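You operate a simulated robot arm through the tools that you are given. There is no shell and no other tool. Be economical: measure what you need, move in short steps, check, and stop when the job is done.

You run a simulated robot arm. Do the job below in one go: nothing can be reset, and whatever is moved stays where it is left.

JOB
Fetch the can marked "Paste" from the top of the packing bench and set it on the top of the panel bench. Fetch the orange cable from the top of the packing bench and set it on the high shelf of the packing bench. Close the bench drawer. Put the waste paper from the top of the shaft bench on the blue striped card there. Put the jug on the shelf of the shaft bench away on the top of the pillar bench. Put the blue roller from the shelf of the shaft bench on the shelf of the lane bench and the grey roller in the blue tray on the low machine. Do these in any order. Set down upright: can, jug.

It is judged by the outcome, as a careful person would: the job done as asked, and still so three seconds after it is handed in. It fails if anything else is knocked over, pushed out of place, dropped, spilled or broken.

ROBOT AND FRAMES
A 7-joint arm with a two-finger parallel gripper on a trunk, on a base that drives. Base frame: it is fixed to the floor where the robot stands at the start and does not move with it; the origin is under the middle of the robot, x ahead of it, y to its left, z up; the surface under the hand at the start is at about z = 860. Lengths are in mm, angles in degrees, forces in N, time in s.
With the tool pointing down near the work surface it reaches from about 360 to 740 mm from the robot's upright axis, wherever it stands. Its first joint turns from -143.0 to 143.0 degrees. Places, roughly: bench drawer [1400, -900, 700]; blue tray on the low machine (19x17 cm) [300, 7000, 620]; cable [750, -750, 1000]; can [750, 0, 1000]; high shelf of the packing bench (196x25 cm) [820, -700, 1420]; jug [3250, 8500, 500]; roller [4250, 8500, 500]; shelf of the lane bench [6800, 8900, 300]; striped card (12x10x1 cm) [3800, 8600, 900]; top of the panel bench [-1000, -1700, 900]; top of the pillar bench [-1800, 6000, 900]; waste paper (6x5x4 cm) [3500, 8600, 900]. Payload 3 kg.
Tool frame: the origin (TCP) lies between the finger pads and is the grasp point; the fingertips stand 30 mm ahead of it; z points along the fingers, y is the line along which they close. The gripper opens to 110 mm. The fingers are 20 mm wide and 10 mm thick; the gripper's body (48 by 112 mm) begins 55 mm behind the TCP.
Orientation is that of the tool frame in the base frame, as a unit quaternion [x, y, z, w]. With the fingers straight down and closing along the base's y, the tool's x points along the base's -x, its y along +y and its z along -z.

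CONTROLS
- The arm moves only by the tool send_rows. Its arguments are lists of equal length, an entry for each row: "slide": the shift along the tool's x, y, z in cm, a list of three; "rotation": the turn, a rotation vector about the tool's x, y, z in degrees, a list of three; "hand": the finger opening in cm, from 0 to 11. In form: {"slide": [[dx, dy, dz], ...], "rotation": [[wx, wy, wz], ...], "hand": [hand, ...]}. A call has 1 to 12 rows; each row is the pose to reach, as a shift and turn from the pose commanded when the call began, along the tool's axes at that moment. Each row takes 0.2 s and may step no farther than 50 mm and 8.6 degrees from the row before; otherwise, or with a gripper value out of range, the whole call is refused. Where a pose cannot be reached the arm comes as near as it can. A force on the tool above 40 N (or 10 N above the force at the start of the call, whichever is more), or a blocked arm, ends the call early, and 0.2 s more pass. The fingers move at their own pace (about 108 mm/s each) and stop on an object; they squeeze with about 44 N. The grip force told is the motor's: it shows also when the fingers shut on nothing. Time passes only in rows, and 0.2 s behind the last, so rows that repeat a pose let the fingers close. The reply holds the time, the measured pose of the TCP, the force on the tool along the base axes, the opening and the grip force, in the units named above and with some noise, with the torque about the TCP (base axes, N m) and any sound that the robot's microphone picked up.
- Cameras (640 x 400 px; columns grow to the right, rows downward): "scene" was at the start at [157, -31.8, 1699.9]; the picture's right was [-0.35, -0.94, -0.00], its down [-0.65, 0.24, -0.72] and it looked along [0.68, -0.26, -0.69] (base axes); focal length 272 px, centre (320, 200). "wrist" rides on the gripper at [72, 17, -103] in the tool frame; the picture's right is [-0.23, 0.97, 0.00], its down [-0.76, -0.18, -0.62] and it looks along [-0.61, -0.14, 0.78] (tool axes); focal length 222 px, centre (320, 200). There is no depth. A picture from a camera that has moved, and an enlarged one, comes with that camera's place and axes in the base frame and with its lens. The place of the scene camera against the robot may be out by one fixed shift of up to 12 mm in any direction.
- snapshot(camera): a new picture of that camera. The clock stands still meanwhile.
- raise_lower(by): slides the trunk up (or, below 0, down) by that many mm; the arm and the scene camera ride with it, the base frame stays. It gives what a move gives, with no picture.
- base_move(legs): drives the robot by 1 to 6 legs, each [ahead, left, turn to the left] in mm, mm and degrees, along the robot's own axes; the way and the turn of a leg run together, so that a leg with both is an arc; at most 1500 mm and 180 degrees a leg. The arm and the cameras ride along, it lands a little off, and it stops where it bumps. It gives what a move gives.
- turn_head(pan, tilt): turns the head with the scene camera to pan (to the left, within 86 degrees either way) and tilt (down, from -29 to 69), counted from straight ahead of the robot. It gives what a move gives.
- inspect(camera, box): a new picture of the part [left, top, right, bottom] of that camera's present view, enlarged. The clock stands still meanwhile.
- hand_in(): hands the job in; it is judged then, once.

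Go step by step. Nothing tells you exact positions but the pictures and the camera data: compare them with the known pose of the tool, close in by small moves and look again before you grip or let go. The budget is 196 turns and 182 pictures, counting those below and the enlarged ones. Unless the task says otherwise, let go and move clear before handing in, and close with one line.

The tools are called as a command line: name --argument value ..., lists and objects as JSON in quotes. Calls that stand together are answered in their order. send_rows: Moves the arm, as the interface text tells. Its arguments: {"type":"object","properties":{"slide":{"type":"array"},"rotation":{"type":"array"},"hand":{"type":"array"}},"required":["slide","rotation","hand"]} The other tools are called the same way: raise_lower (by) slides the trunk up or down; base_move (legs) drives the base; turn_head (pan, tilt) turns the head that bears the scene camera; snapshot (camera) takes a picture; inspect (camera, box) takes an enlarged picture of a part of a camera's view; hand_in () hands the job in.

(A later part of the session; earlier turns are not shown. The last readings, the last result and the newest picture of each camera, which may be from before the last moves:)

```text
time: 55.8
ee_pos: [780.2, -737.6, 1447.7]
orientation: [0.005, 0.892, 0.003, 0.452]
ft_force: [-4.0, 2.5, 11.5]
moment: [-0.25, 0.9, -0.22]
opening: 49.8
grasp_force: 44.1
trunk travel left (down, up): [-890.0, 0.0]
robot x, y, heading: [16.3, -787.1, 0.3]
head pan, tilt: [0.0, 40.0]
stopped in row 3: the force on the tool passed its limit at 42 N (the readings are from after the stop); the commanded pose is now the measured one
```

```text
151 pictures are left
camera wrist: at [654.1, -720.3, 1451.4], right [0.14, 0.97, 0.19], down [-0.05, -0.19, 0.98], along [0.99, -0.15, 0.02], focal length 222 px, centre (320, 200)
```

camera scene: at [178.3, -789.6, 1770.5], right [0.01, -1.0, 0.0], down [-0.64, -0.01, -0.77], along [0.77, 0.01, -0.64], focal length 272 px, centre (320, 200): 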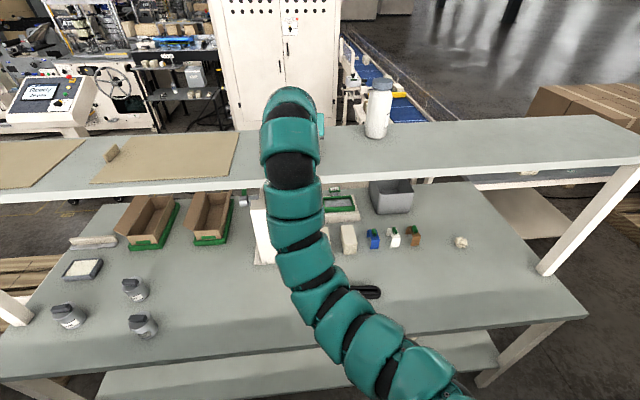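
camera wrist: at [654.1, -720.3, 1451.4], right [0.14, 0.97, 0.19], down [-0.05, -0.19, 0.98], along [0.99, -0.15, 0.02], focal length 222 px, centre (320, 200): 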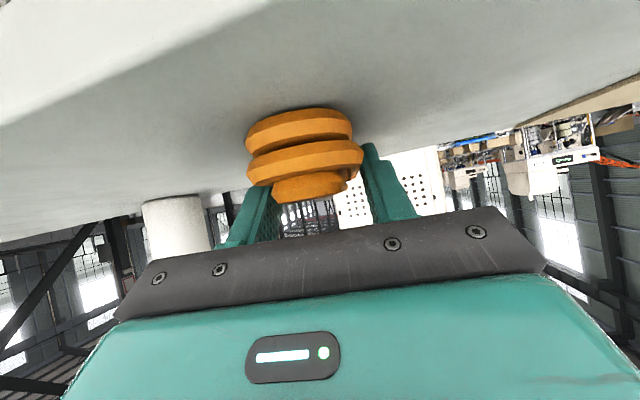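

Contact: the cable rests on the shelf (z≈1420). Relieve, open, and rise clear.

send_rows --slide '[[-0.1, 0, -0.08], [-0.1, 0, -0.08], [-0.1, 0, -0.08], [-0.1, 0, -0.08]]' --rotation '[[0, 0, 0], [0, 0, 0], [0, 0, 0], [0, 0, 0]]' --hand '[2, 5, 8, 8]'

send_rows --slide '[[-1.6, 0, -1.2], [-3.2, 0, -2.4], [-3.2, 0, -2.4]]' --rotation '[[0, 0, 0], [0, 0, 0], [0, 0, 0]]' --hand '[8, 8, 8]'

snapshot --camera "wrist"

```text
time: 56.8
ee_pos: [782.6, -739.0, 1447.1]
orientation: [0.006, 0.893, 0.002, 0.449]
ft_force: [0.1, -0.7, -0.5]
moment: [-0.03, -0.01, -0.01]
opening: 80.0
grasp_force: 0.2
trunk travel left (down, up): [-890.0, 0.0]
robot x, y, heading: [13.5, -791.0, 0.5]
head pan, tilt: [0.0, 40.0]
```

```text
time: 57.6
ee_pos: [780.8, -738.5, 1489.3]
orientation: [0.005, 0.893, 0.002, 0.449]
ft_force: [1.3, 0.9, 1.3]
moment: [0.0, 0.02, -0.01]
opening: 80.1
grasp_force: 0.1
trunk travel left (down, up): [-890.0, 0.0]
robot x, y, heading: [18.0, -789.4, 0.4]
head pan, tilt: [0.0, 40.0]
```

```text
150 pictures are left
camera wrist: at [655.1, -720.9, 1492.2], right [0.14, 0.97, 0.19], down [-0.05, -0.19, 0.98], along [0.99, -0.15, 0.02], focal length 222 px, centre (320, 200)
```

wrist: 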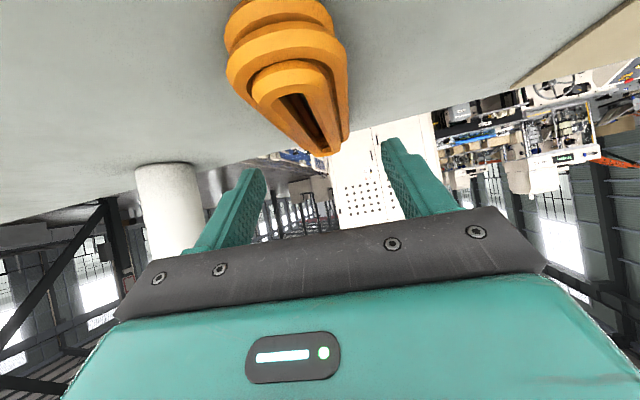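

The cable lies flat on the shelf. Now back out and fold the arm down to a tool-down pose.

base_move --legs '[[-400, 0, 0]]'

send_rows --slide '[[3.88, 0, 0.91], [7.77, 0, 1.82], [11.65, 0, 2.7], [15.5, 0, 3.6], [19.4, 0, 4.5], [23.3, 0, 5.45], [27.2, 0, 6.36], [31.1, 0, 7.27], [34.9, 0, 8.2], [38.8, 0, 9.1], [42.7, 0, 10], [46.6, 0, 10.9]]' --rotation '[[0, 0, 0], [0, 0, 0], [0, 0, 0], [0, 0, 0], [0, 0, 0], [0, 7.6, 0], [0, 15.2, 0], [0, 22.8, 0], [0, 30.4, 0], [0, 38, 0], [0, 45.6, 0], [0, 53.4, 0]]' --hand '[9, 9, 9, 9, 9, 9, 9, 9, 9, 9, 9, 9]'

base_move --legs '[[0, 540, 0], [370, 0, 0]]'

turn_head --pan 0 --tilt 45

snapshot --camera "scene"

snapshot --camera "wrist"

```text
time: 60.2
ee_pos: [375.8, -746.1, 1487.8]
orientation: [0.009, 0.893, 0.0, 0.449]
ft_force: [0.7, 0.1, 0.5]
moment: [0.0, 0.0, 0.02]
opening: 80.0
grasp_force: 0.1
trunk travel left (down, up): [-890.0, 0.0]
robot x, y, heading: [-388.9, -788.8, -0.1]
head pan, tilt: [0.0, 40.0]
```

```text
time: 62.8
ee_pos: [186.1, -739.0, 1050.9]
orientation: [0.007, 1.0, 0.004, 0.0]
ft_force: [-0.2, 0.0, 0.0]
moment: [0.04, 0.0, -0.02]
opening: 89.8
grasp_force: 0.1
trunk travel left (down, up): [-890.0, 0.0]
robot x, y, heading: [-393.6, -793.0, 0.1]
head pan, tilt: [0.0, 40.0]
```

```text
time: 67.8
ee_pos: [556.1, -211.2, 1049.8]
orientation: [0.012, 1.0, 0.004, 0.0]
ft_force: [1.1, 0.7, 0.1]
moment: [0.0, 0.01, -0.01]
opening: 90.4
grasp_force: 0.1
trunk travel left (down, up): [-890.0, 0.0]
robot x, y, heading: [-20.0, -253.2, -0.5]
head pan, tilt: [0.0, 40.0]
```

```text
time: 68.5
ee_pos: [554.0, -211.2, 1050.3]
orientation: [0.012, 1.0, 0.004, 0.0]
ft_force: [-0.1, 0.1, 0.7]
moment: [0.01, 0.02, -0.04]
opening: 89.9
grasp_force: 0.0
trunk travel left (down, up): [-890.0, 0.0]
robot x, y, heading: [-24.8, -258.4, -0.4]
head pan, tilt: [0.0, 45.0]
```

```text
149 pictures are left
camera scene: at [139.5, -260.1, 1763.2], right [-0.01, -1.0, 0.0], down [-0.71, 0.01, -0.71], along [0.71, -0.01, -0.71], focal length 272 px, centre (320, 200)
```

scene: 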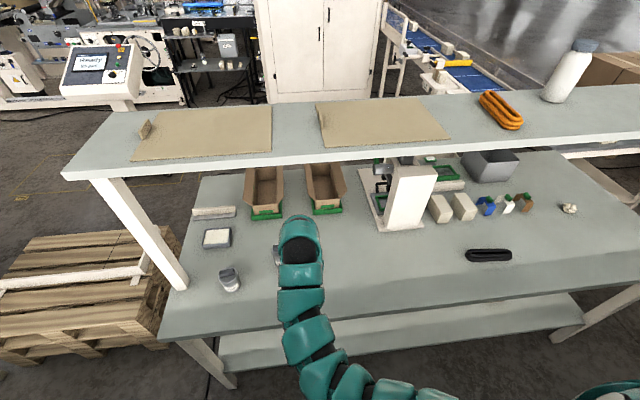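

```text
148 pictures are left
camera wrist: at [483.9, -193.1, 1155.0], right [0.25, 0.97, 0.01], down [0.76, -0.2, 0.62], along [0.6, -0.15, -0.78], focal length 222 px, centre (320, 200)
```

wrist: 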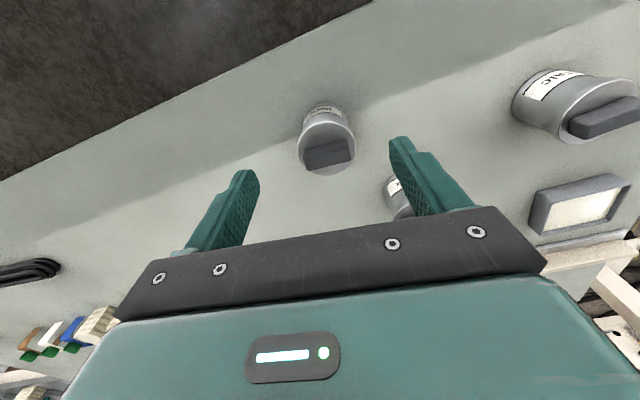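

The Paste can is at about (575, -209). Centre over it and lower part way.

send_rows --slide '[[-1, 0.1, 3], [-2, 0.2, 6], [-2, 0.2, 8], [-2, 0.2, 8]]' --rotation '[[0, 0, 0], [0, 0, 0], [0, 0, 0], [0, 0, 0]]' --hand '[9.5, 9.5, 9.5, 9.5]'

snapshot --camera "wrist"

inspect --camera "scene" --box '[230, 200, 350, 290]'

```text
time: 69.5
ee_pos: [577.1, -208.5, 970.0]
orientation: [0.012, 1.0, 0.005, 0.0]
ft_force: [-0.4, -0.2, 0.6]
moment: [0.01, 0.01, -0.02]
opening: 95.0
grasp_force: 0.0
trunk travel left (down, up): [-890.0, 0.0]
robot x, y, heading: [-21.4, -255.2, -1.0]
head pan, tilt: [0.0, 45.0]
```

```text
147 pictures are left
camera wrist: at [505.2, -191.2, 1074.1], right [0.25, 0.97, 0.01], down [0.76, -0.2, 0.62], along [0.6, -0.15, -0.78], focal length 222 px, centre (320, 200)
```

wrist: 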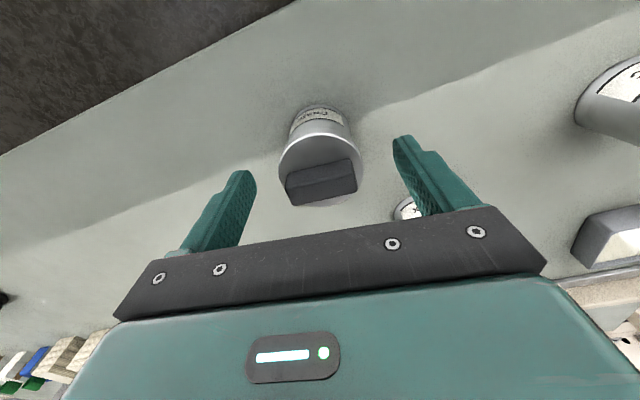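

```text
4.44 times, centred on (290, 245) of scene
camera zoom: at [139.6, -260.1, 1763.1], right [-0.01, -1.0, 0.0], down [-0.71, 0.01, -0.71], along [0.71, -0.01, -0.71], focal length 1207 px, centre (453, 0)
```

zoom: 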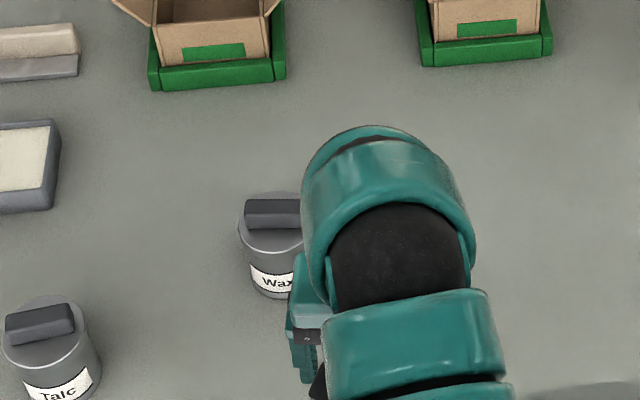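

Lid centre is at about (585, -210), lid height ~922. Lower to grip height and close.

send_rows --slide '[[-0.8, -0.15, 2.5], [-0.8, -0.15, 5], [-0.8, -0.15, 6.2], [-0.8, -0.15, 6.2], [-0.8, -0.15, 6.2], [-0.8, -0.15, 6.2], [-0.8, -0.15, 6.2]]' --rotation '[[0, 0, 0], [0, 0, 0], [0, 0, 0], [0, 0, 0], [0, 0, 0], [0, 0, 0], [0, 0, 0]]' --hand '[9.5, 9.5, 9.5, 7, 4, 4, 4]'

snapshot --camera "wrist"

```text
time: 71.1
ee_pos: [584.3, -208.9, 908.1]
orientation: [0.012, 1.0, 0.005, 0.0]
ft_force: [-0.5, 0.1, -0.5]
moment: [-0.01, -0.01, 0.01]
opening: 66.2
grasp_force: 44.3
trunk travel left (down, up): [-890.0, 0.0]
robot x, y, heading: [-17.7, -253.5, -0.6]
head pan, tilt: [0.0, 45.0]
```

```text
145 pictures are left
camera wrist: at [512.3, -192.2, 1011.8], right [0.25, 0.97, 0.01], down [0.76, -0.2, 0.62], along [0.6, -0.15, -0.78], focal length 222 px, centre (320, 200)
```

wrist: 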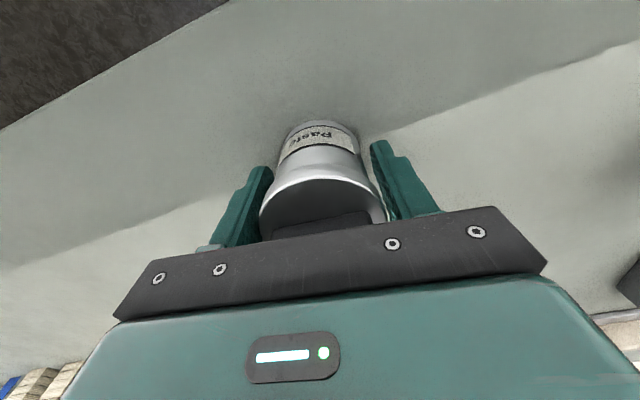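

Gripped "Paste". Lift, back away and turn toward the panel bench.

send_rows --slide '[[0, 0, -3], [0, 0, -7], [0, 0, -11], [0, 0, -11]]' --rotation '[[0, 0, 0], [0, 0, 0], [0, 0, 0], [0, 0, 0]]' --hand '[4, 4, 4, 4]'

base_move --legs '[[-400, 0, 0], [0, 0, -115]]'

turn_head --pan 0 --tilt 25

snapshot --camera "scene"

```text
time: 72.1
ee_pos: [585.8, -213.3, 1016.8]
orientation: [0.012, 1.0, 0.005, 0.0]
ft_force: [0.0, -0.1, -0.7]
moment: [0.01, 0.04, 0.02]
opening: 66.4
grasp_force: 44.3
trunk travel left (down, up): [-890.0, 0.0]
robot x, y, heading: [-19.8, -255.6, -0.9]
head pan, tilt: [0.0, 45.0]
```

```text
time: 79.4
ee_pos: [-634.5, -823.7, 1018.1]
orientation: [0.847, 0.532, 0.003, 0.005]
ft_force: [0.0, -0.3, -1.0]
moment: [0.01, -0.01, 0.02]
opening: 66.4
grasp_force: 43.7
trunk travel left (down, up): [-890.0, 0.0]
robot x, y, heading: [-424.5, -255.0, -114.6]
head pan, tilt: [0.0, 45.0]
```

```text
time: 80.2
ee_pos: [-634.5, -824.4, 1018.4]
orientation: [0.846, 0.533, 0.002, 0.004]
ft_force: [1.1, -0.1, -1.2]
moment: [-0.02, 0.0, 0.03]
opening: 66.5
grasp_force: 43.8
trunk travel left (down, up): [-890.0, 0.0]
robot x, y, heading: [-427.4, -253.6, -114.8]
head pan, tilt: [0.0, 25.0]
```

```text
144 pictures are left
camera scene: at [-498.6, -411.6, 1793.6], right [-0.91, 0.42, 0.0], down [0.18, 0.38, -0.91], along [-0.38, -0.82, -0.42], focal length 272 px, centre (320, 200)
```

scene: 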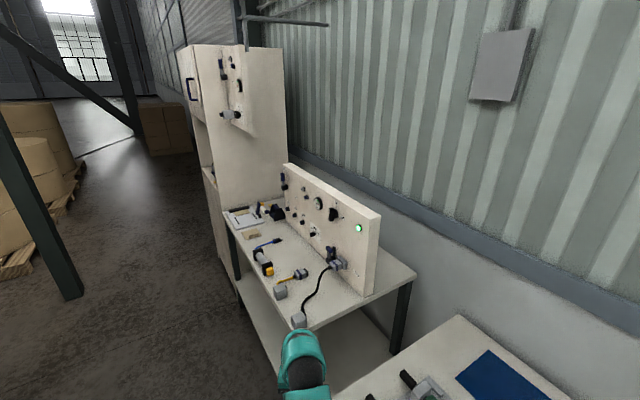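

I see the panel bench ahead: its front edge near x≈-700, panel near x≈-1090, with small items at its front. I'll drive alongside and face it.

base_move --legs '[[0, 0, 25], [1150, 330, 0], [0, 0, -90]]'

turn_head --pan 0 --tilt 45

snapshot --camera "scene"

```text
time: 91.3
ee_pos: [-681.1, -1443.1, 1017.9]
orientation: [1.0, 0.005, 0.0, 0.004]
ft_force: [0.7, 0.4, 0.0]
moment: [0.04, -0.01, 0.02]
opening: 66.2
grasp_force: 44.3
trunk travel left (down, up): [-890.0, 0.0]
robot x, y, heading: [-74.3, -1380.9, -178.4]
head pan, tilt: [0.0, 25.0]
```

```text
time: 92.1
ee_pos: [-680.8, -1443.6, 1016.8]
orientation: [1.0, 0.006, 0.0, 0.005]
ft_force: [0.4, -0.2, -0.1]
moment: [0.03, 0.0, -0.02]
opening: 66.0
grasp_force: 44.3
trunk travel left (down, up): [-890.0, 0.0]
robot x, y, heading: [-73.2, -1378.1, -178.3]
head pan, tilt: [0.0, 45.0]
```

```text
143 pictures are left
camera scene: at [-237.2, -1384.8, 1763.2], right [-0.03, 1.0, 0.0], down [0.71, 0.02, -0.71], along [-0.71, -0.02, -0.71], focal length 272 px, centre (320, 200)
```

scene: 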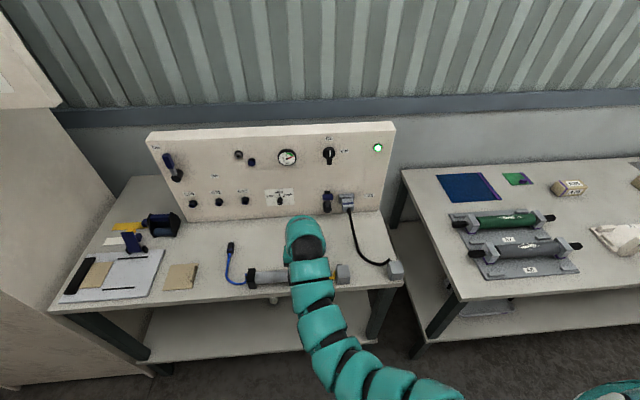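

snapshot --camera "wrist"

inspect --camera "scene" --box '[140, 190, 420, 320]'

```text
142 pictures are left
camera wrist: at [-606.6, -1458.8, 1121.7], right [-0.22, -0.98, 0.01], down [-0.76, 0.18, 0.62], along [-0.61, 0.13, -0.78], focal length 222 px, centre (320, 200)
```

wrist: 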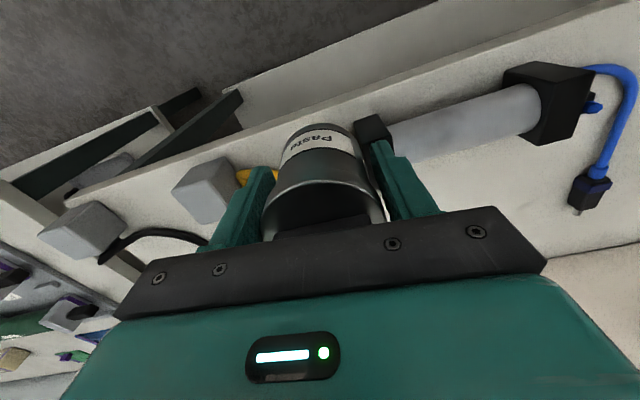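

```text
2.29 times, centred on (280, 255) of scene
camera zoom: at [-237.2, -1384.8, 1763.2], right [-0.03, 1.0, 0.0], down [0.71, 0.02, -0.71], along [-0.71, -0.02, -0.71], focal length 621 px, centre (411, 74)
```

zoom: 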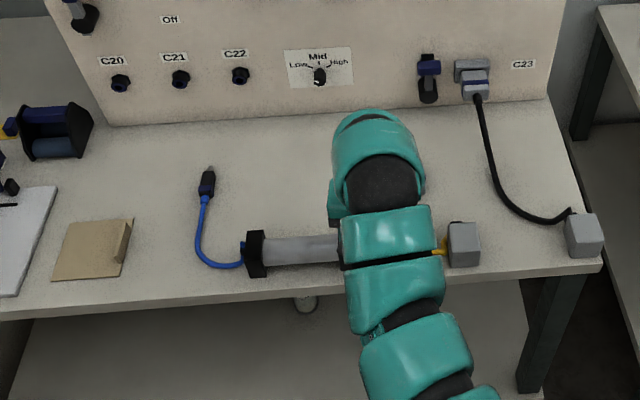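

There's a free strip behind the grey cylinder and in front of the panel, around (-840, -1500). Drive in 110 and position over it.

base_move --legs '[[110, 0, 0]]'

send_rows --slide '[[-2.5, 2.8, 0], [-4.9, 5.7, 0], [-4.9, 5.7, 0]]' --rotation '[[0, 0, 0], [0, 0, 0], [0, 0, 0]]' --hand '[4, 4, 4]'

snapshot --camera "wrist"

snapshot --camera "scene"

```text
time: 93.3
ee_pos: [-789.0, -1447.2, 1017.3]
orientation: [1.0, 0.006, 0.001, 0.005]
ft_force: [-0.6, 0.8, -1.4]
moment: [0.0, 0.0, 0.01]
opening: 65.9
grasp_force: 43.9
trunk travel left (down, up): [-890.0, 0.0]
robot x, y, heading: [-184.4, -1384.7, -178.3]
head pan, tilt: [0.0, 45.0]
```

```text
time: 94.1
ee_pos: [-835.6, -1503.2, 1019.6]
orientation: [1.0, 0.005, 0.0, 0.005]
ft_force: [-0.3, 0.6, -1.1]
moment: [0.02, 0.01, -0.01]
opening: 66.1
grasp_force: 43.9
trunk travel left (down, up): [-890.0, 0.0]
robot x, y, heading: [-183.8, -1379.3, -178.7]
head pan, tilt: [0.0, 45.0]
```

```text
140 pictures are left
camera wrist: at [-762.2, -1519.1, 1123.0], right [-0.22, -0.98, 0.01], down [-0.76, 0.18, 0.62], along [-0.61, 0.13, -0.78], focal length 222 px, centre (320, 200)
```

wrist: 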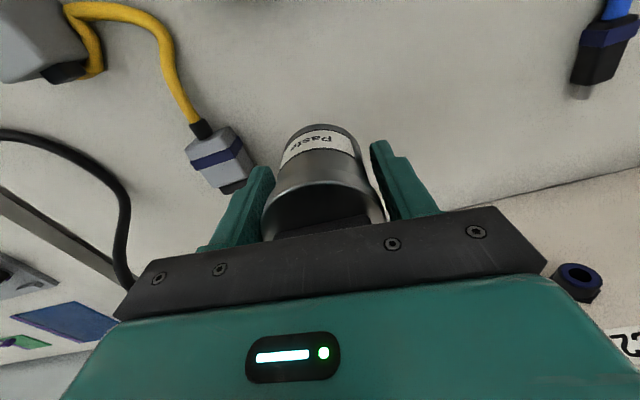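

```text
139 pictures are left
camera scene: at [-345.4, -1387.4, 1763.2], right [-0.03, 1.0, 0.0], down [0.71, 0.02, -0.71], along [-0.71, -0.02, -0.71], focal length 272 px, centre (320, 200)
```

scene: 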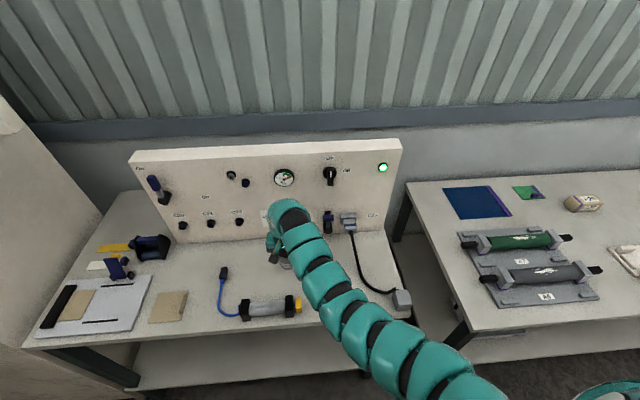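

send_rows --slide '[[0, 2, 2.5], [0, 4, 5], [0, 4, 6], [0, 4, 6]]' --rotation '[[0, 0, 0], [0, 0, 0], [0, 0, 0], [0, 0, 0]]' --hand '[4, 4, 4, 4]'

snapshot --camera "wrist"

inspect --camera "scene" --box '[200, 190, 360, 320]'

```text
time: 95.1
ee_pos: [-837.3, -1543.8, 957.5]
orientation: [1.0, 0.006, 0.0, 0.004]
ft_force: [0.5, -0.6, -1.0]
moment: [0.04, 0.02, 0.04]
opening: 65.8
grasp_force: 44.1
trunk travel left (down, up): [-890.0, 0.0]
robot x, y, heading: [-183.4, -1379.3, -178.5]
head pan, tilt: [0.0, 45.0]
```

```text
138 pictures are left
camera wrist: at [-763.4, -1559.3, 1061.9], right [-0.22, -0.98, 0.01], down [-0.76, 0.17, 0.62], along [-0.61, 0.13, -0.78], focal length 222 px, centre (320, 200)
```

wrist: 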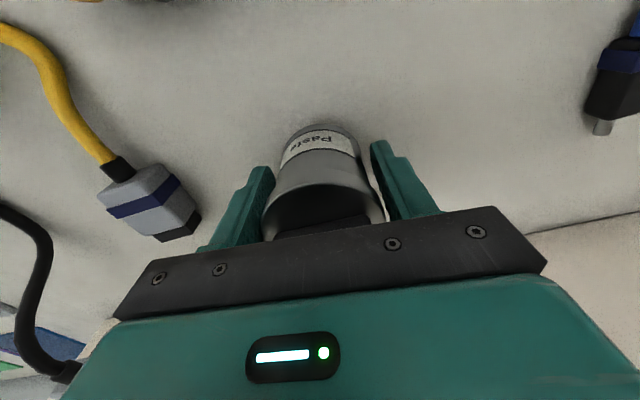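

```text
3.08 times, centred on (280, 255) of scene
camera zoom: at [-346.8, -1388.0, 1763.1], right [-0.03, 1.0, 0.0], down [0.71, 0.02, -0.71], along [-0.71, -0.02, -0.71], focal length 836 px, centre (443, 31)
```

zoom: 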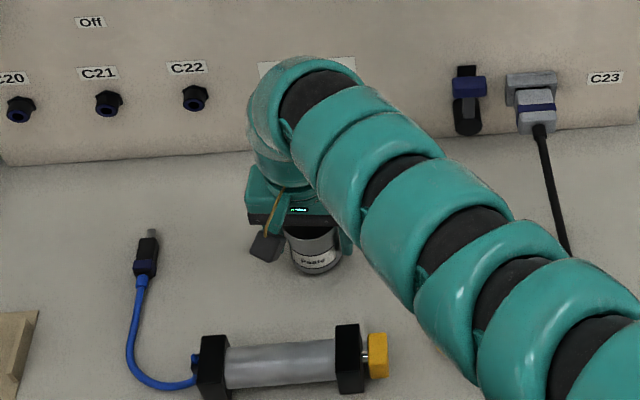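

The bench top triangulates at about z 900–910, so the can is almost down. Fine steps now.

send_rows --slide '[[0, 0, 0.3], [0, 0, 0.6], [0, 0, 0.9], [0, 0, 1.2]]' --rotation '[[0, 0, 0], [0, 0, 0], [0, 0, 0], [0, 0, 0]]' --hand '[4, 4, 4, 4]'

```text
time: 96.1
ee_pos: [-836.6, -1543.8, 945.9]
orientation: [1.0, 0.006, -0.001, 0.005]
ft_force: [0.1, 0.8, 10.6]
moment: [0.21, -0.11, -0.01]
opening: 65.9
grasp_force: 44.2
trunk travel left (down, up): [-890.0, 0.0]
robot x, y, heading: [-184.9, -1380.8, -178.5]
head pan, tilt: [0.0, 45.0]
```

Contact with the bench top (~10 N). Open and rise.

send_rows --slide '[[0, 0, -0.1], [0, 0, -0.1], [0, 0, -0.1], [0, 0, -3], [0, 0, -7], [0, 0, -11], [0, 0, -15], [0, 0, -15]]' --rotation '[[0, 0, 0], [0, 0, 0], [0, 0, 0], [0, 0, 0], [0, 0, 0], [0, 0, 0], [0, 0, 0], [0, 0, 0]]' --hand '[6.6, 9.5, 9.5, 9.5, 9.5, 9.5, 9.5, 9.5]'

base_move --legs '[[-150, 0, 0]]'

snapshot --camera "scene"

```text
time: 97.9
ee_pos: [-835.7, -1546.3, 1098.8]
orientation: [1.0, 0.005, 0.0, 0.004]
ft_force: [-0.6, -0.2, -0.5]
moment: [-0.02, -0.01, 0.0]
opening: 95.1
grasp_force: 0.0
trunk travel left (down, up): [-890.0, 0.0]
robot x, y, heading: [-187.5, -1382.3, -178.2]
head pan, tilt: [0.0, 45.0]
```

```text
time: 99.3
ee_pos: [-682.0, -1540.9, 1098.9]
orientation: [1.0, 0.004, -0.001, 0.004]
ft_force: [0.9, 0.2, 0.8]
moment: [0.01, 0.02, -0.04]
opening: 94.8
grasp_force: 0.1
trunk travel left (down, up): [-890.0, 0.0]
robot x, y, heading: [-35.4, -1380.0, -178.5]
head pan, tilt: [0.0, 45.0]
```

```text
136 pictures are left
camera scene: at [-193.1, -1383.5, 1763.3], right [-0.02, 1.0, 0.0], down [0.71, 0.02, -0.71], along [-0.71, -0.02, -0.71], focal length 272 px, centre (320, 200)
```

scene: 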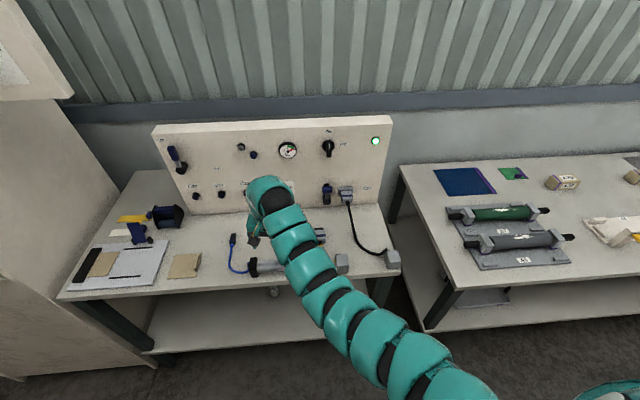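

The can should be standing behind the grey cylinder; I'll confirm with the wrist camera, then turn toward the right end of the packing bench to look for the drawer.

snapshot --camera "wrist"

base_move --legs '[[0, 0, 150]]'

turn_head --pan 20 --tilt 15

snapshot --camera "scene"

```text
135 pictures are left
camera wrist: at [-610.0, -1556.3, 1202.9], right [-0.22, -0.98, 0.01], down [-0.76, 0.18, 0.62], along [-0.61, 0.13, -0.78], focal length 222 px, centre (320, 200)
```

wrist: 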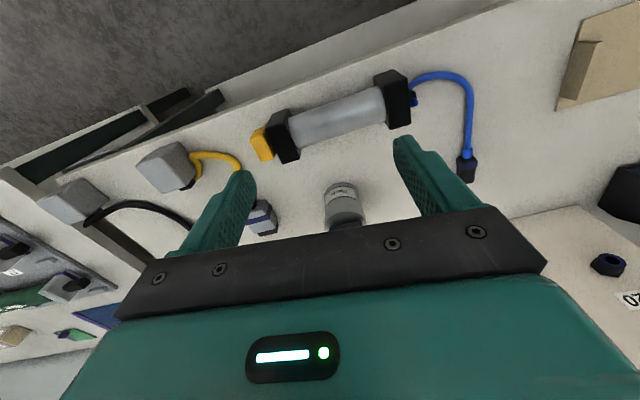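

```text
time: 105.9
ee_pos: [613.5, -1554.7, 1098.3]
orientation: [0.25, 0.968, 0.004, 0.001]
ft_force: [-0.1, -1.4, -0.3]
moment: [0.01, 0.0, -0.03]
opening: 94.8
grasp_force: 0.1
trunk travel left (down, up): [-890.0, 0.0]
robot x, y, heading: [-36.6, -1376.3, -28.3]
head pan, tilt: [0.0, 45.0]
```

```text
time: 106.8
ee_pos: [615.2, -1556.2, 1098.3]
orientation: [0.25, 0.968, 0.005, 0.001]
ft_force: [-0.5, 0.1, 0.4]
moment: [0.01, 0.01, -0.01]
opening: 95.3
grasp_force: 0.0
trunk travel left (down, up): [-890.0, 0.0]
robot x, y, heading: [-37.6, -1378.0, -28.0]
head pan, tilt: [20.0, 15.0]
```

```text
134 pictures are left
camera scene: at [129.7, -1431.0, 1809.8], right [-0.14, -0.99, 0.0], down [-0.26, 0.04, -0.97], along [0.96, -0.14, -0.26], focal length 272 px, centre (320, 200)
```

scene: 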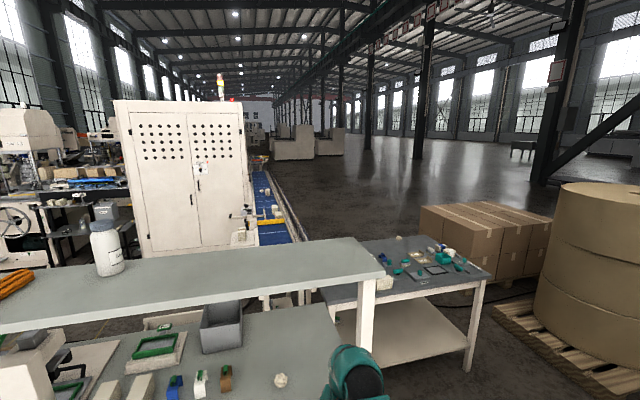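

The can stands upright on the panel bench. The packing bench is deep (back at x≈1400), so the drawer opens on its far side; the right side is blocked by another bench. I'll turn left to look at the way around.

base_move --legs '[[0, 0, 118]]'

turn_head --pan 0 --tilt 15

snapshot --camera "scene"

turn_head --pan -60 --tilt 15

snapshot --camera "scene"

```text
time: 112.2
ee_pos: [-185.1, -723.5, 1098.3]
orientation: [-0.704, 0.71, 0.002, -0.003]
ft_force: [0.2, 0.1, 0.9]
moment: [-0.03, 0.0, 0.02]
opening: 95.0
grasp_force: 0.1
trunk travel left (down, up): [-890.0, 0.0]
robot x, y, heading: [-33.8, -1378.9, 90.5]
head pan, tilt: [20.0, 15.0]
```

```text
time: 113.0
ee_pos: [-186.6, -724.2, 1098.0]
orientation: [-0.704, 0.71, 0.004, -0.002]
ft_force: [-0.2, 0.0, -0.4]
moment: [0.05, 0.01, -0.03]
opening: 95.1
grasp_force: 0.1
trunk travel left (down, up): [-890.0, 0.0]
robot x, y, heading: [-30.7, -1377.1, 90.6]
head pan, tilt: [0.0, 15.0]
```

```text
133 pictures are left
camera scene: at [-34.7, -1206.1, 1809.9], right [1.0, 0.01, 0.0], down [0.0, -0.26, -0.97], along [-0.01, 0.97, -0.26], focal length 272 px, centre (320, 200)
```

scene: 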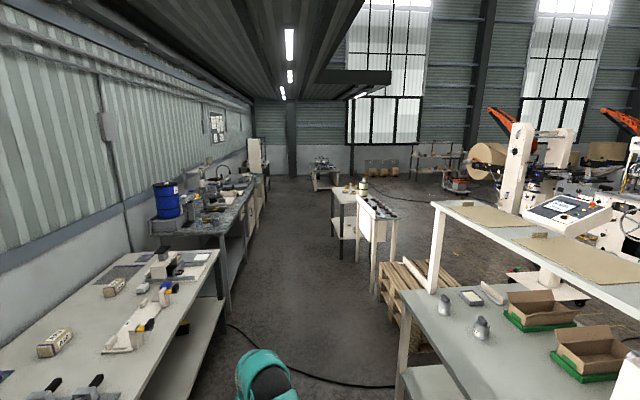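

```text
time: 114.3
ee_pos: [-185.8, -722.2, 1098.1]
orientation: [-0.704, 0.71, 0.003, -0.004]
ft_force: [0.4, -0.7, 0.7]
moment: [0.0, 0.01, -0.01]
opening: 95.1
grasp_force: 0.0
trunk travel left (down, up): [-890.0, 0.0]
robot x, y, heading: [-32.9, -1379.0, 90.4]
head pan, tilt: [-60.0, 15.0]
```

```text
132 pictures are left
camera scene: at [46.6, -1252.2, 1809.9], right [0.51, -0.86, 0.0], down [-0.22, -0.13, -0.97], along [0.83, 0.49, -0.26], focal length 272 px, centre (320, 200)
```

scene: 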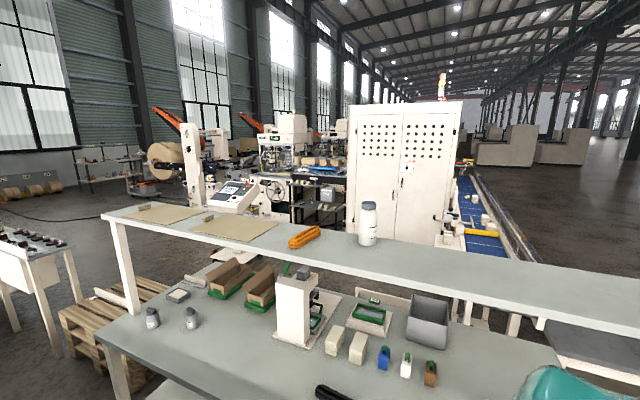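

There's a corridor ahead to the left of the packing bench. Drive along it and look right.

base_move --legs '[[1400, 0, 0], [600, 0, 0]]'

turn_head --pan -70 --tilt 25

snapshot --camera "scene"

turn_head --pan -10 --tilt 25

snapshot --camera "scene"

```text
time: 124.2
ee_pos: [-139.0, 1265.6, 1097.1]
orientation: [-0.693, 0.721, 0.003, -0.003]
ft_force: [-0.7, -0.7, 0.8]
moment: [-0.03, -0.03, -0.01]
opening: 95.0
grasp_force: 0.1
trunk travel left (down, up): [-890.0, 0.0]
robot x, y, heading: [-12.4, 610.1, 88.5]
head pan, tilt: [-60.0, 15.0]
```

```text
time: 124.9
ee_pos: [-139.5, 1265.9, 1099.1]
orientation: [-0.693, 0.721, 0.003, -0.002]
ft_force: [0.2, -0.4, -1.1]
moment: [0.0, -0.01, 0.05]
opening: 95.0
grasp_force: 0.0
trunk travel left (down, up): [-890.0, 0.0]
robot x, y, heading: [-6.7, 607.7, 88.3]
head pan, tilt: [-70.0, 25.0]
```

```text
131 pictures are left
camera scene: at [80.6, 713.9, 1793.8], right [0.32, -0.95, 0.0], down [-0.4, -0.13, -0.91], along [0.86, 0.29, -0.42], focal length 272 px, centre (320, 200)
```

scene: 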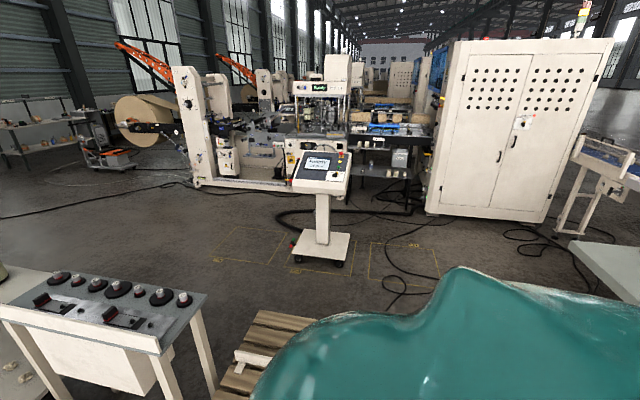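

```text
time: 126.2
ee_pos: [-139.7, 1266.7, 1098.2]
orientation: [-0.693, 0.721, 0.003, -0.001]
ft_force: [0.5, -0.5, -0.3]
moment: [-0.05, -0.04, 0.02]
opening: 95.2
grasp_force: 0.0
trunk travel left (down, up): [-890.0, 0.0]
robot x, y, heading: [-9.1, 608.2, 88.4]
head pan, tilt: [-10.0, 25.0]
```

```text
130 pictures are left
camera scene: at [11.7, 775.1, 1793.7], right [0.98, -0.2, 0.0], down [-0.08, -0.41, -0.91], along [0.18, 0.89, -0.42], focal length 272 px, centre (320, 200)
```

scene: 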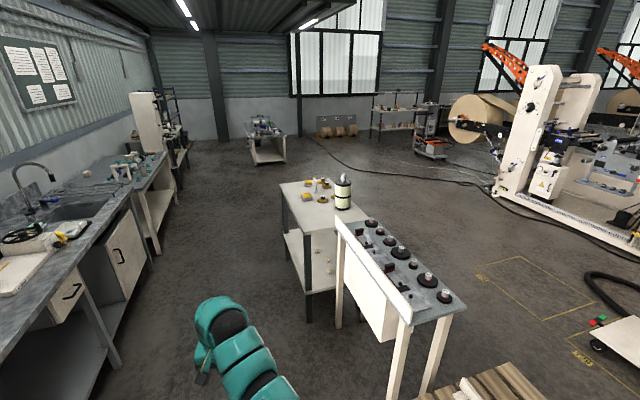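

The two desks plus pallet block the near gap, so I'll go around the desks' far end (y≈4000) and come back down at x≈1800.

base_move --legs '[[0, 0, 1.6], [1400, 430, 0], [1400, 0, 0], [600, 0, 0], [0, 0, -90]]'

turn_head --pan -20 --tilt 25

snapshot --camera "scene"

```text
time: 147.5
ee_pos: [229.6, 4231.2, 1098.8]
orientation: [0.002, 1.0, 0.005, 0.0]
ft_force: [0.4, 0.0, 0.1]
moment: [-0.02, 0.0, 0.02]
opening: 95.1
grasp_force: 0.0
trunk travel left (down, up): [-890.0, 0.0]
robot x, y, heading: [-421.8, 4079.5, 0.9]
head pan, tilt: [-10.0, 25.0]
```

```text
time: 148.3
ee_pos: [231.1, 4230.6, 1099.0]
orientation: [0.001, 1.0, 0.004, 0.0]
ft_force: [-0.6, 0.3, -0.3]
moment: [0.0, -0.03, 0.01]
opening: 95.0
grasp_force: 0.0
trunk travel left (down, up): [-890.0, 0.0]
robot x, y, heading: [-419.9, 4079.9, 0.5]
head pan, tilt: [-20.0, 25.0]
```

```text
129 pictures are left
camera scene: at [-254.8, 4044.2, 1793.7], right [-0.33, -0.94, 0.0], down [-0.4, 0.14, -0.91], along [0.86, -0.3, -0.42], focal length 272 px, centre (320, 200)
```

scene: 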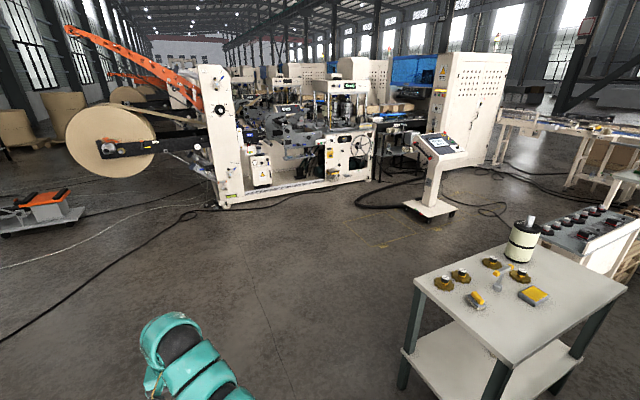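

base_move --legs '[[1400, 0, 0], [800, 0, 0], [0, 0, -91], [1300, 0, 0]]'

turn_head --pan 0 --tilt 25

snapshot --camera "scene"

```text
time: 169.2
ee_pos: [1912.5, 2132.8, 1099.4]
orientation: [0.72, 0.694, 0.003, 0.003]
ft_force: [0.1, 0.5, 0.1]
moment: [-0.01, 0.05, -0.02]
opening: 95.0
grasp_force: 0.0
trunk travel left (down, up): [-890.0, 0.0]
robot x, y, heading: [1776.0, 2793.6, -91.2]
head pan, tilt: [-20.0, 25.0]
```

```text
time: 170.0
ee_pos: [1912.8, 2134.8, 1098.3]
orientation: [0.719, 0.695, 0.003, 0.003]
ft_force: [-0.2, -0.8, -0.5]
moment: [-0.02, -0.03, -0.02]
opening: 95.0
grasp_force: 0.0
trunk travel left (down, up): [-890.0, 0.0]
robot x, y, heading: [1776.6, 2795.8, -91.1]
head pan, tilt: [0.0, 25.0]
```

```text
128 pictures are left
camera scene: at [1774.5, 2617.1, 1793.7], right [-1.0, 0.02, 0.0], down [0.01, 0.42, -0.91], along [-0.02, -0.91, -0.42], focal length 272 px, centre (320, 200)
```

scene: 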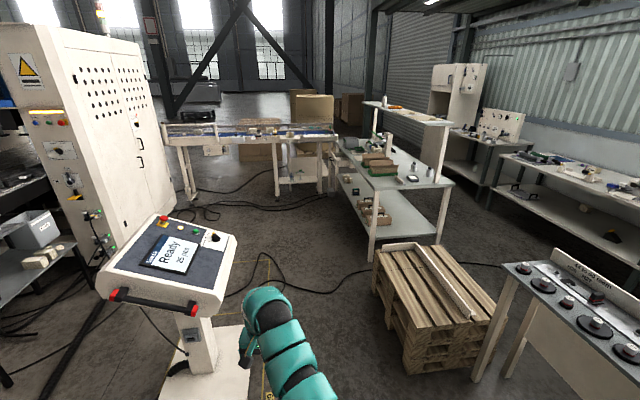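

The passage between pallet and console is clear at x≈1700. Continue down toward the drawer.

base_move --legs '[[1000, -50, 1], [1300, 0, 0], [400, 0, 0]]'

turn_head --pan -15 --tilt 35

snapshot --camera "scene"

```text
time: 183.4
ee_pos: [1883.9, -544.3, 1097.7]
orientation: [0.709, 0.705, 0.003, 0.003]
ft_force: [-1.0, -0.8, -0.5]
moment: [0.0, -0.03, 0.01]
opening: 95.2
grasp_force: 0.0
trunk travel left (down, up): [-890.0, 0.0]
robot x, y, heading: [1734.2, 107.5, -89.7]
head pan, tilt: [0.0, 25.0]
```

```text
time: 184.2
ee_pos: [1883.9, -544.1, 1097.4]
orientation: [0.71, 0.704, 0.002, 0.003]
ft_force: [-0.3, -0.3, -0.1]
moment: [0.01, -0.02, 0.01]
opening: 94.9
grasp_force: 0.1
trunk travel left (down, up): [-890.0, 0.0]
robot x, y, heading: [1735.5, 110.4, -89.6]
head pan, tilt: [-15.0, 35.0]
```

```text
127 pictures are left
camera scene: at [1710.1, -58.1, 1778.0], right [-0.97, 0.25, 0.0], down [0.14, 0.55, -0.82], along [-0.21, -0.79, -0.57], focal length 272 px, centre (320, 200)
```

scene: 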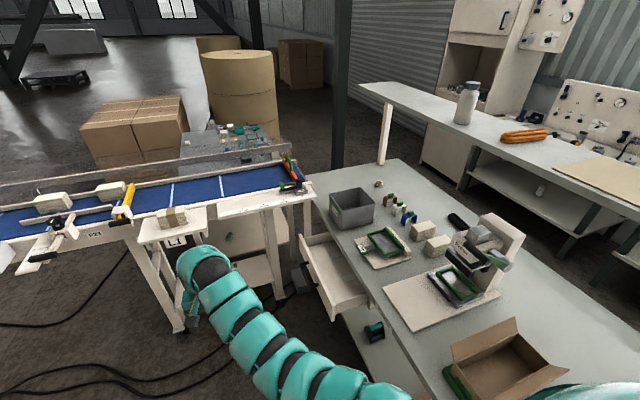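

The open drawer is visible on the back side of the packing bench. Enlarge it.

inspect --camera "scene" --box '[270, 200, 430, 330]'

```text
3.08 times, centred on (350, 265) of scene
camera zoom: at [1710.1, -58.1, 1778.0], right [-0.97, 0.25, 0.0], down [0.14, 0.55, -0.82], along [-0.21, -0.79, -0.57], focal length 836 px, centre (228, 0)
```

zoom: 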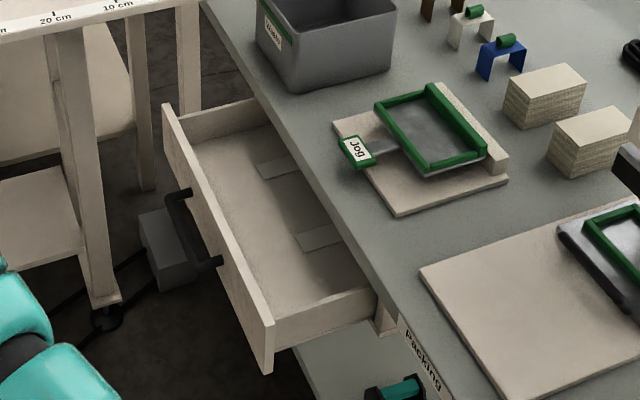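

The drawer front is near x≈1510, spanning y -670..-1126, with a bow handle at y≈-890. I'll come round to face it from the +x side (heading 180).

base_move --legs '[[0, 380, 0], [0, 0, -90.4], [0, 850, 0]]'

turn_head --pan 0 --tilt 50

snapshot --camera "scene"

```text
time: 194.6
ee_pos: [1423.1, -870.4, 1098.2]
orientation: [1.0, -0.024, 0.0, 0.004]
ft_force: [-0.3, 0.6, 0.0]
moment: [-0.01, 0.02, -0.03]
opening: 95.0
grasp_force: 0.0
trunk travel left (down, up): [-890.0, 0.0]
robot x, y, heading: [2079.8, -741.3, 178.2]
head pan, tilt: [-15.0, 35.0]
```

```text
time: 195.3
ee_pos: [1424.1, -870.3, 1098.0]
orientation: [1.0, -0.023, 0.0, 0.004]
ft_force: [-0.4, -0.4, 0.5]
moment: [0.0, 0.04, 0.01]
opening: 94.8
grasp_force: 0.1
trunk travel left (down, up): [-890.0, 0.0]
robot x, y, heading: [2084.1, -745.1, 178.0]
head pan, tilt: [0.0, 50.0]
```

```text
125 pictures are left
camera scene: at [1925.4, -740.5, 1756.2], right [0.03, 1.0, 0.0], down [0.77, -0.03, -0.64], along [-0.64, 0.02, -0.77], focal length 272 px, centre (320, 200)
```

scene: 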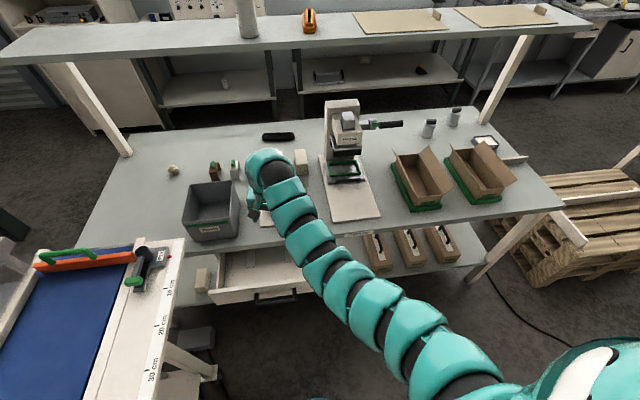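

Handle at about (1575, -895, 760); bench edge x≈1393. Back off, lower trunk and hand, with fingers closed.

base_move --legs '[[-240, 0, 0]]'

raise_lower --by -150

send_rows --slide '[[0, 0.6, 4], [0, 1.2, 8], [0, 1.8, 12], [3, 2, 16], [6, 2, 18], [9, 2, 18], [9, 2, 18]]' --rotation '[[0, 0, 0], [0, 0, 0], [0, 0, 0], [0, 0, 0], [0, 0, 0], [0, 0, 0], [0, 0, 0]]' --hand '[5, 2, 0, 0, 0, 0, 0]'

snapshot --camera "wrist"

snapshot --camera "scene"

```text
time: 197.1
ee_pos: [1662.4, -877.6, 1097.7]
orientation: [1.0, -0.023, -0.001, 0.004]
ft_force: [0.2, -0.3, -0.4]
moment: [0.0, 0.03, 0.02]
opening: 95.1
grasp_force: 0.0
trunk travel left (down, up): [-890.0, 0.0]
robot x, y, heading: [2323.5, -748.9, 178.3]
head pan, tilt: [0.0, 50.0]
```

```text
time: 198.9
ee_pos: [1661.9, -879.4, 948.5]
orientation: [1.0, -0.024, -0.002, 0.005]
ft_force: [1.3, 0.2, -0.2]
moment: [0.02, -0.01, 0.0]
opening: 95.1
grasp_force: 0.1
trunk travel left (down, up): [-740.0, 150.0]
robot x, y, heading: [2321.9, -755.1, 178.0]
head pan, tilt: [0.0, 50.0]
```

```text
time: 200.5
ee_pos: [1749.9, -903.8, 769.2]
orientation: [1.0, -0.023, 0.0, 0.005]
ft_force: [0.2, -0.3, -0.1]
moment: [-0.02, -0.03, 0.0]
opening: 0.0
grasp_force: 37.8
trunk travel left (down, up): [-740.0, 150.0]
robot x, y, heading: [2324.1, -751.6, 178.2]
head pan, tilt: [0.0, 50.0]
```

```text
124 pictures are left
camera wrist: at [1822.7, -923.6, 872.9], right [-0.27, -0.96, 0.01], down [-0.75, 0.22, 0.62], along [-0.6, 0.16, -0.78], focal length 222 px, centre (320, 200)
```

wrist: 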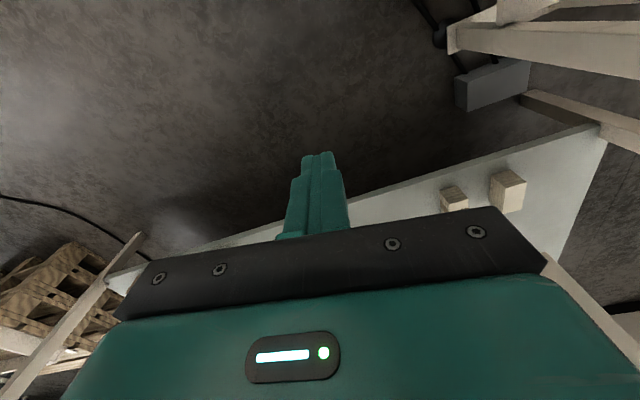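

```text
123 pictures are left
camera scene: at [2163.5, -748.7, 1606.1], right [0.03, 1.0, 0.0], down [0.77, -0.03, -0.64], along [-0.64, 0.02, -0.77], focal length 272 px, centre (320, 200)
```

scene: 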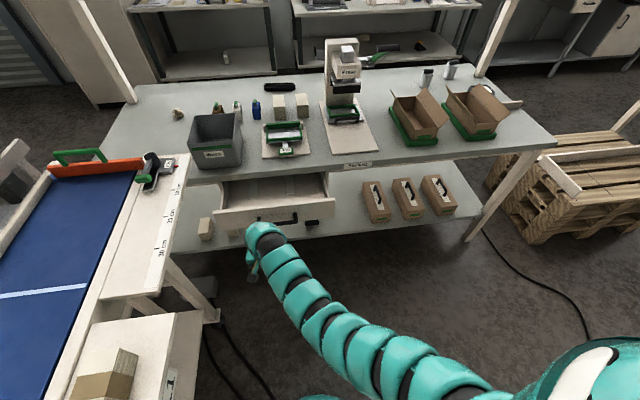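

Handle triangulates to (1554, -888, 754), at fingertip height. Drive in 140 mm then push with the arm.

base_move --legs '[[140, 0, 0]]'

send_rows --slide '[[-2, 0, 0], [-4, 0, 0], [-5.5, 0, 0], [-7, 0, 0], [-8.5, 0, 0], [-10, 0, 0], [-11.5, 0, 0], [-13, 0, 0]]' --rotation '[[0, 0, 0], [0, 0, 0], [0, 0, 0], [0, 0, 0], [0, 0, 0], [0, 0, 0], [0, 0, 0], [0, 0, 0]]' --hand '[0, 0, 0, 0, 0, 0, 0, 0]'

snapshot --camera "scene"

```text
time: 201.8
ee_pos: [1609.7, -899.3, 768.2]
orientation: [1.0, -0.025, 0.0, 0.005]
ft_force: [-0.9, 0.7, 0.6]
moment: [0.0, -0.02, 0.01]
opening: 0.1
grasp_force: 37.3
trunk travel left (down, up): [-740.0, 150.0]
robot x, y, heading: [2177.8, -747.2, 178.3]
head pan, tilt: [0.0, 50.0]
```

```text
time: 203.6
ee_pos: [1530.2, -885.4, 775.2]
orientation: [1.0, -0.025, 0.0, 0.005]
ft_force: [-0.1, 0.3, 0.4]
moment: [0.01, -0.01, 0.01]
opening: 0.0
grasp_force: 37.3
out of reach, approached as far as the arm can: row 5, 6, 7, 8
trunk travel left (down, up): [-740.0, 150.0]
robot x, y, heading: [2179.3, -747.9, 177.9]
head pan, tilt: [0.0, 50.0]
```

```text
122 pictures are left
camera scene: at [2024.2, -743.9, 1606.2], right [0.03, 1.0, 0.0], down [0.77, -0.03, -0.64], along [-0.64, 0.02, -0.77], focal length 272 px, centre (320, 200)
```

scene: 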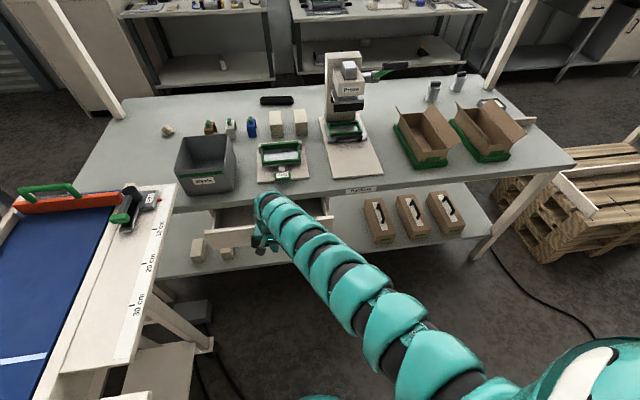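

Arm reach ended; continue the push by driving ahead slowly.

base_move --legs '[[60, 0, 0]]'

inspect --camera "scene" --box '[190, 160, 380, 290]'

```text
time: 204.6
ee_pos: [1470.1, -882.2, 775.1]
orientation: [1.0, -0.026, 0.0, 0.004]
ft_force: [-0.6, -0.3, 0.4]
moment: [0.0, -0.01, -0.02]
opening: 0.2
grasp_force: 37.9
trunk travel left (down, up): [-740.0, 150.0]
robot x, y, heading: [2124.7, -744.4, 178.0]
head pan, tilt: [0.0, 50.0]
```

```text
3.08 times, centred on (285, 225) of scene
camera zoom: at [1963.9, -741.6, 1605.9], right [0.03, 1.0, 0.0], down [0.77, -0.03, -0.64], along [-0.64, 0.02, -0.77], focal length 836 px, centre (428, 123)
```

zoom: 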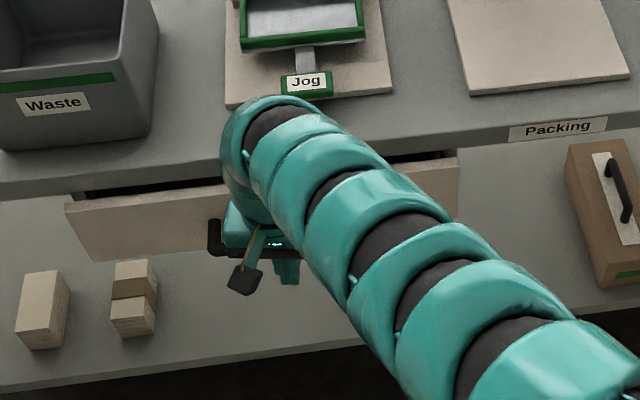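

The drawer moves in easily; a small gap remains. Push on.

base_move --legs '[[35, 0, 0]]'

inspect --camera "scene" --box '[190, 160, 380, 290]'

```text
time: 205.4
ee_pos: [1434.1, -880.0, 773.4]
orientation: [1.0, -0.026, 0.001, 0.003]
ft_force: [0.0, -0.4, -0.9]
moment: [0.03, -0.02, -0.02]
opening: 0.0
grasp_force: 37.8
trunk travel left (down, up): [-740.0, 150.0]
robot x, y, heading: [2086.6, -745.0, 178.3]
head pan, tilt: [0.0, 50.0]
```

```text
3.08 times, centred on (285, 225) of scene
camera zoom: at [1928.1, -740.5, 1605.9], right [0.04, 1.0, 0.0], down [0.77, -0.03, -0.64], along [-0.64, 0.02, -0.77], focal length 836 px, centre (428, 123)
```

zoom: 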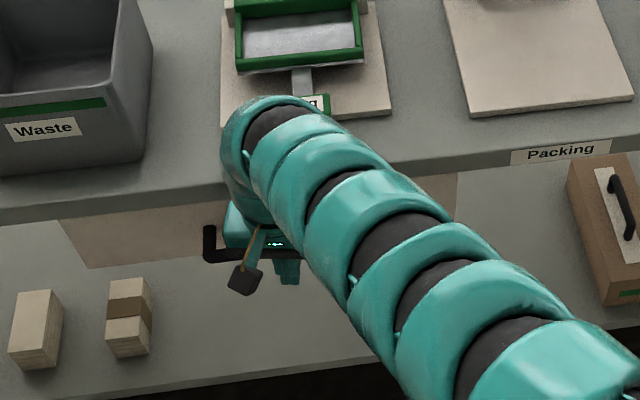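

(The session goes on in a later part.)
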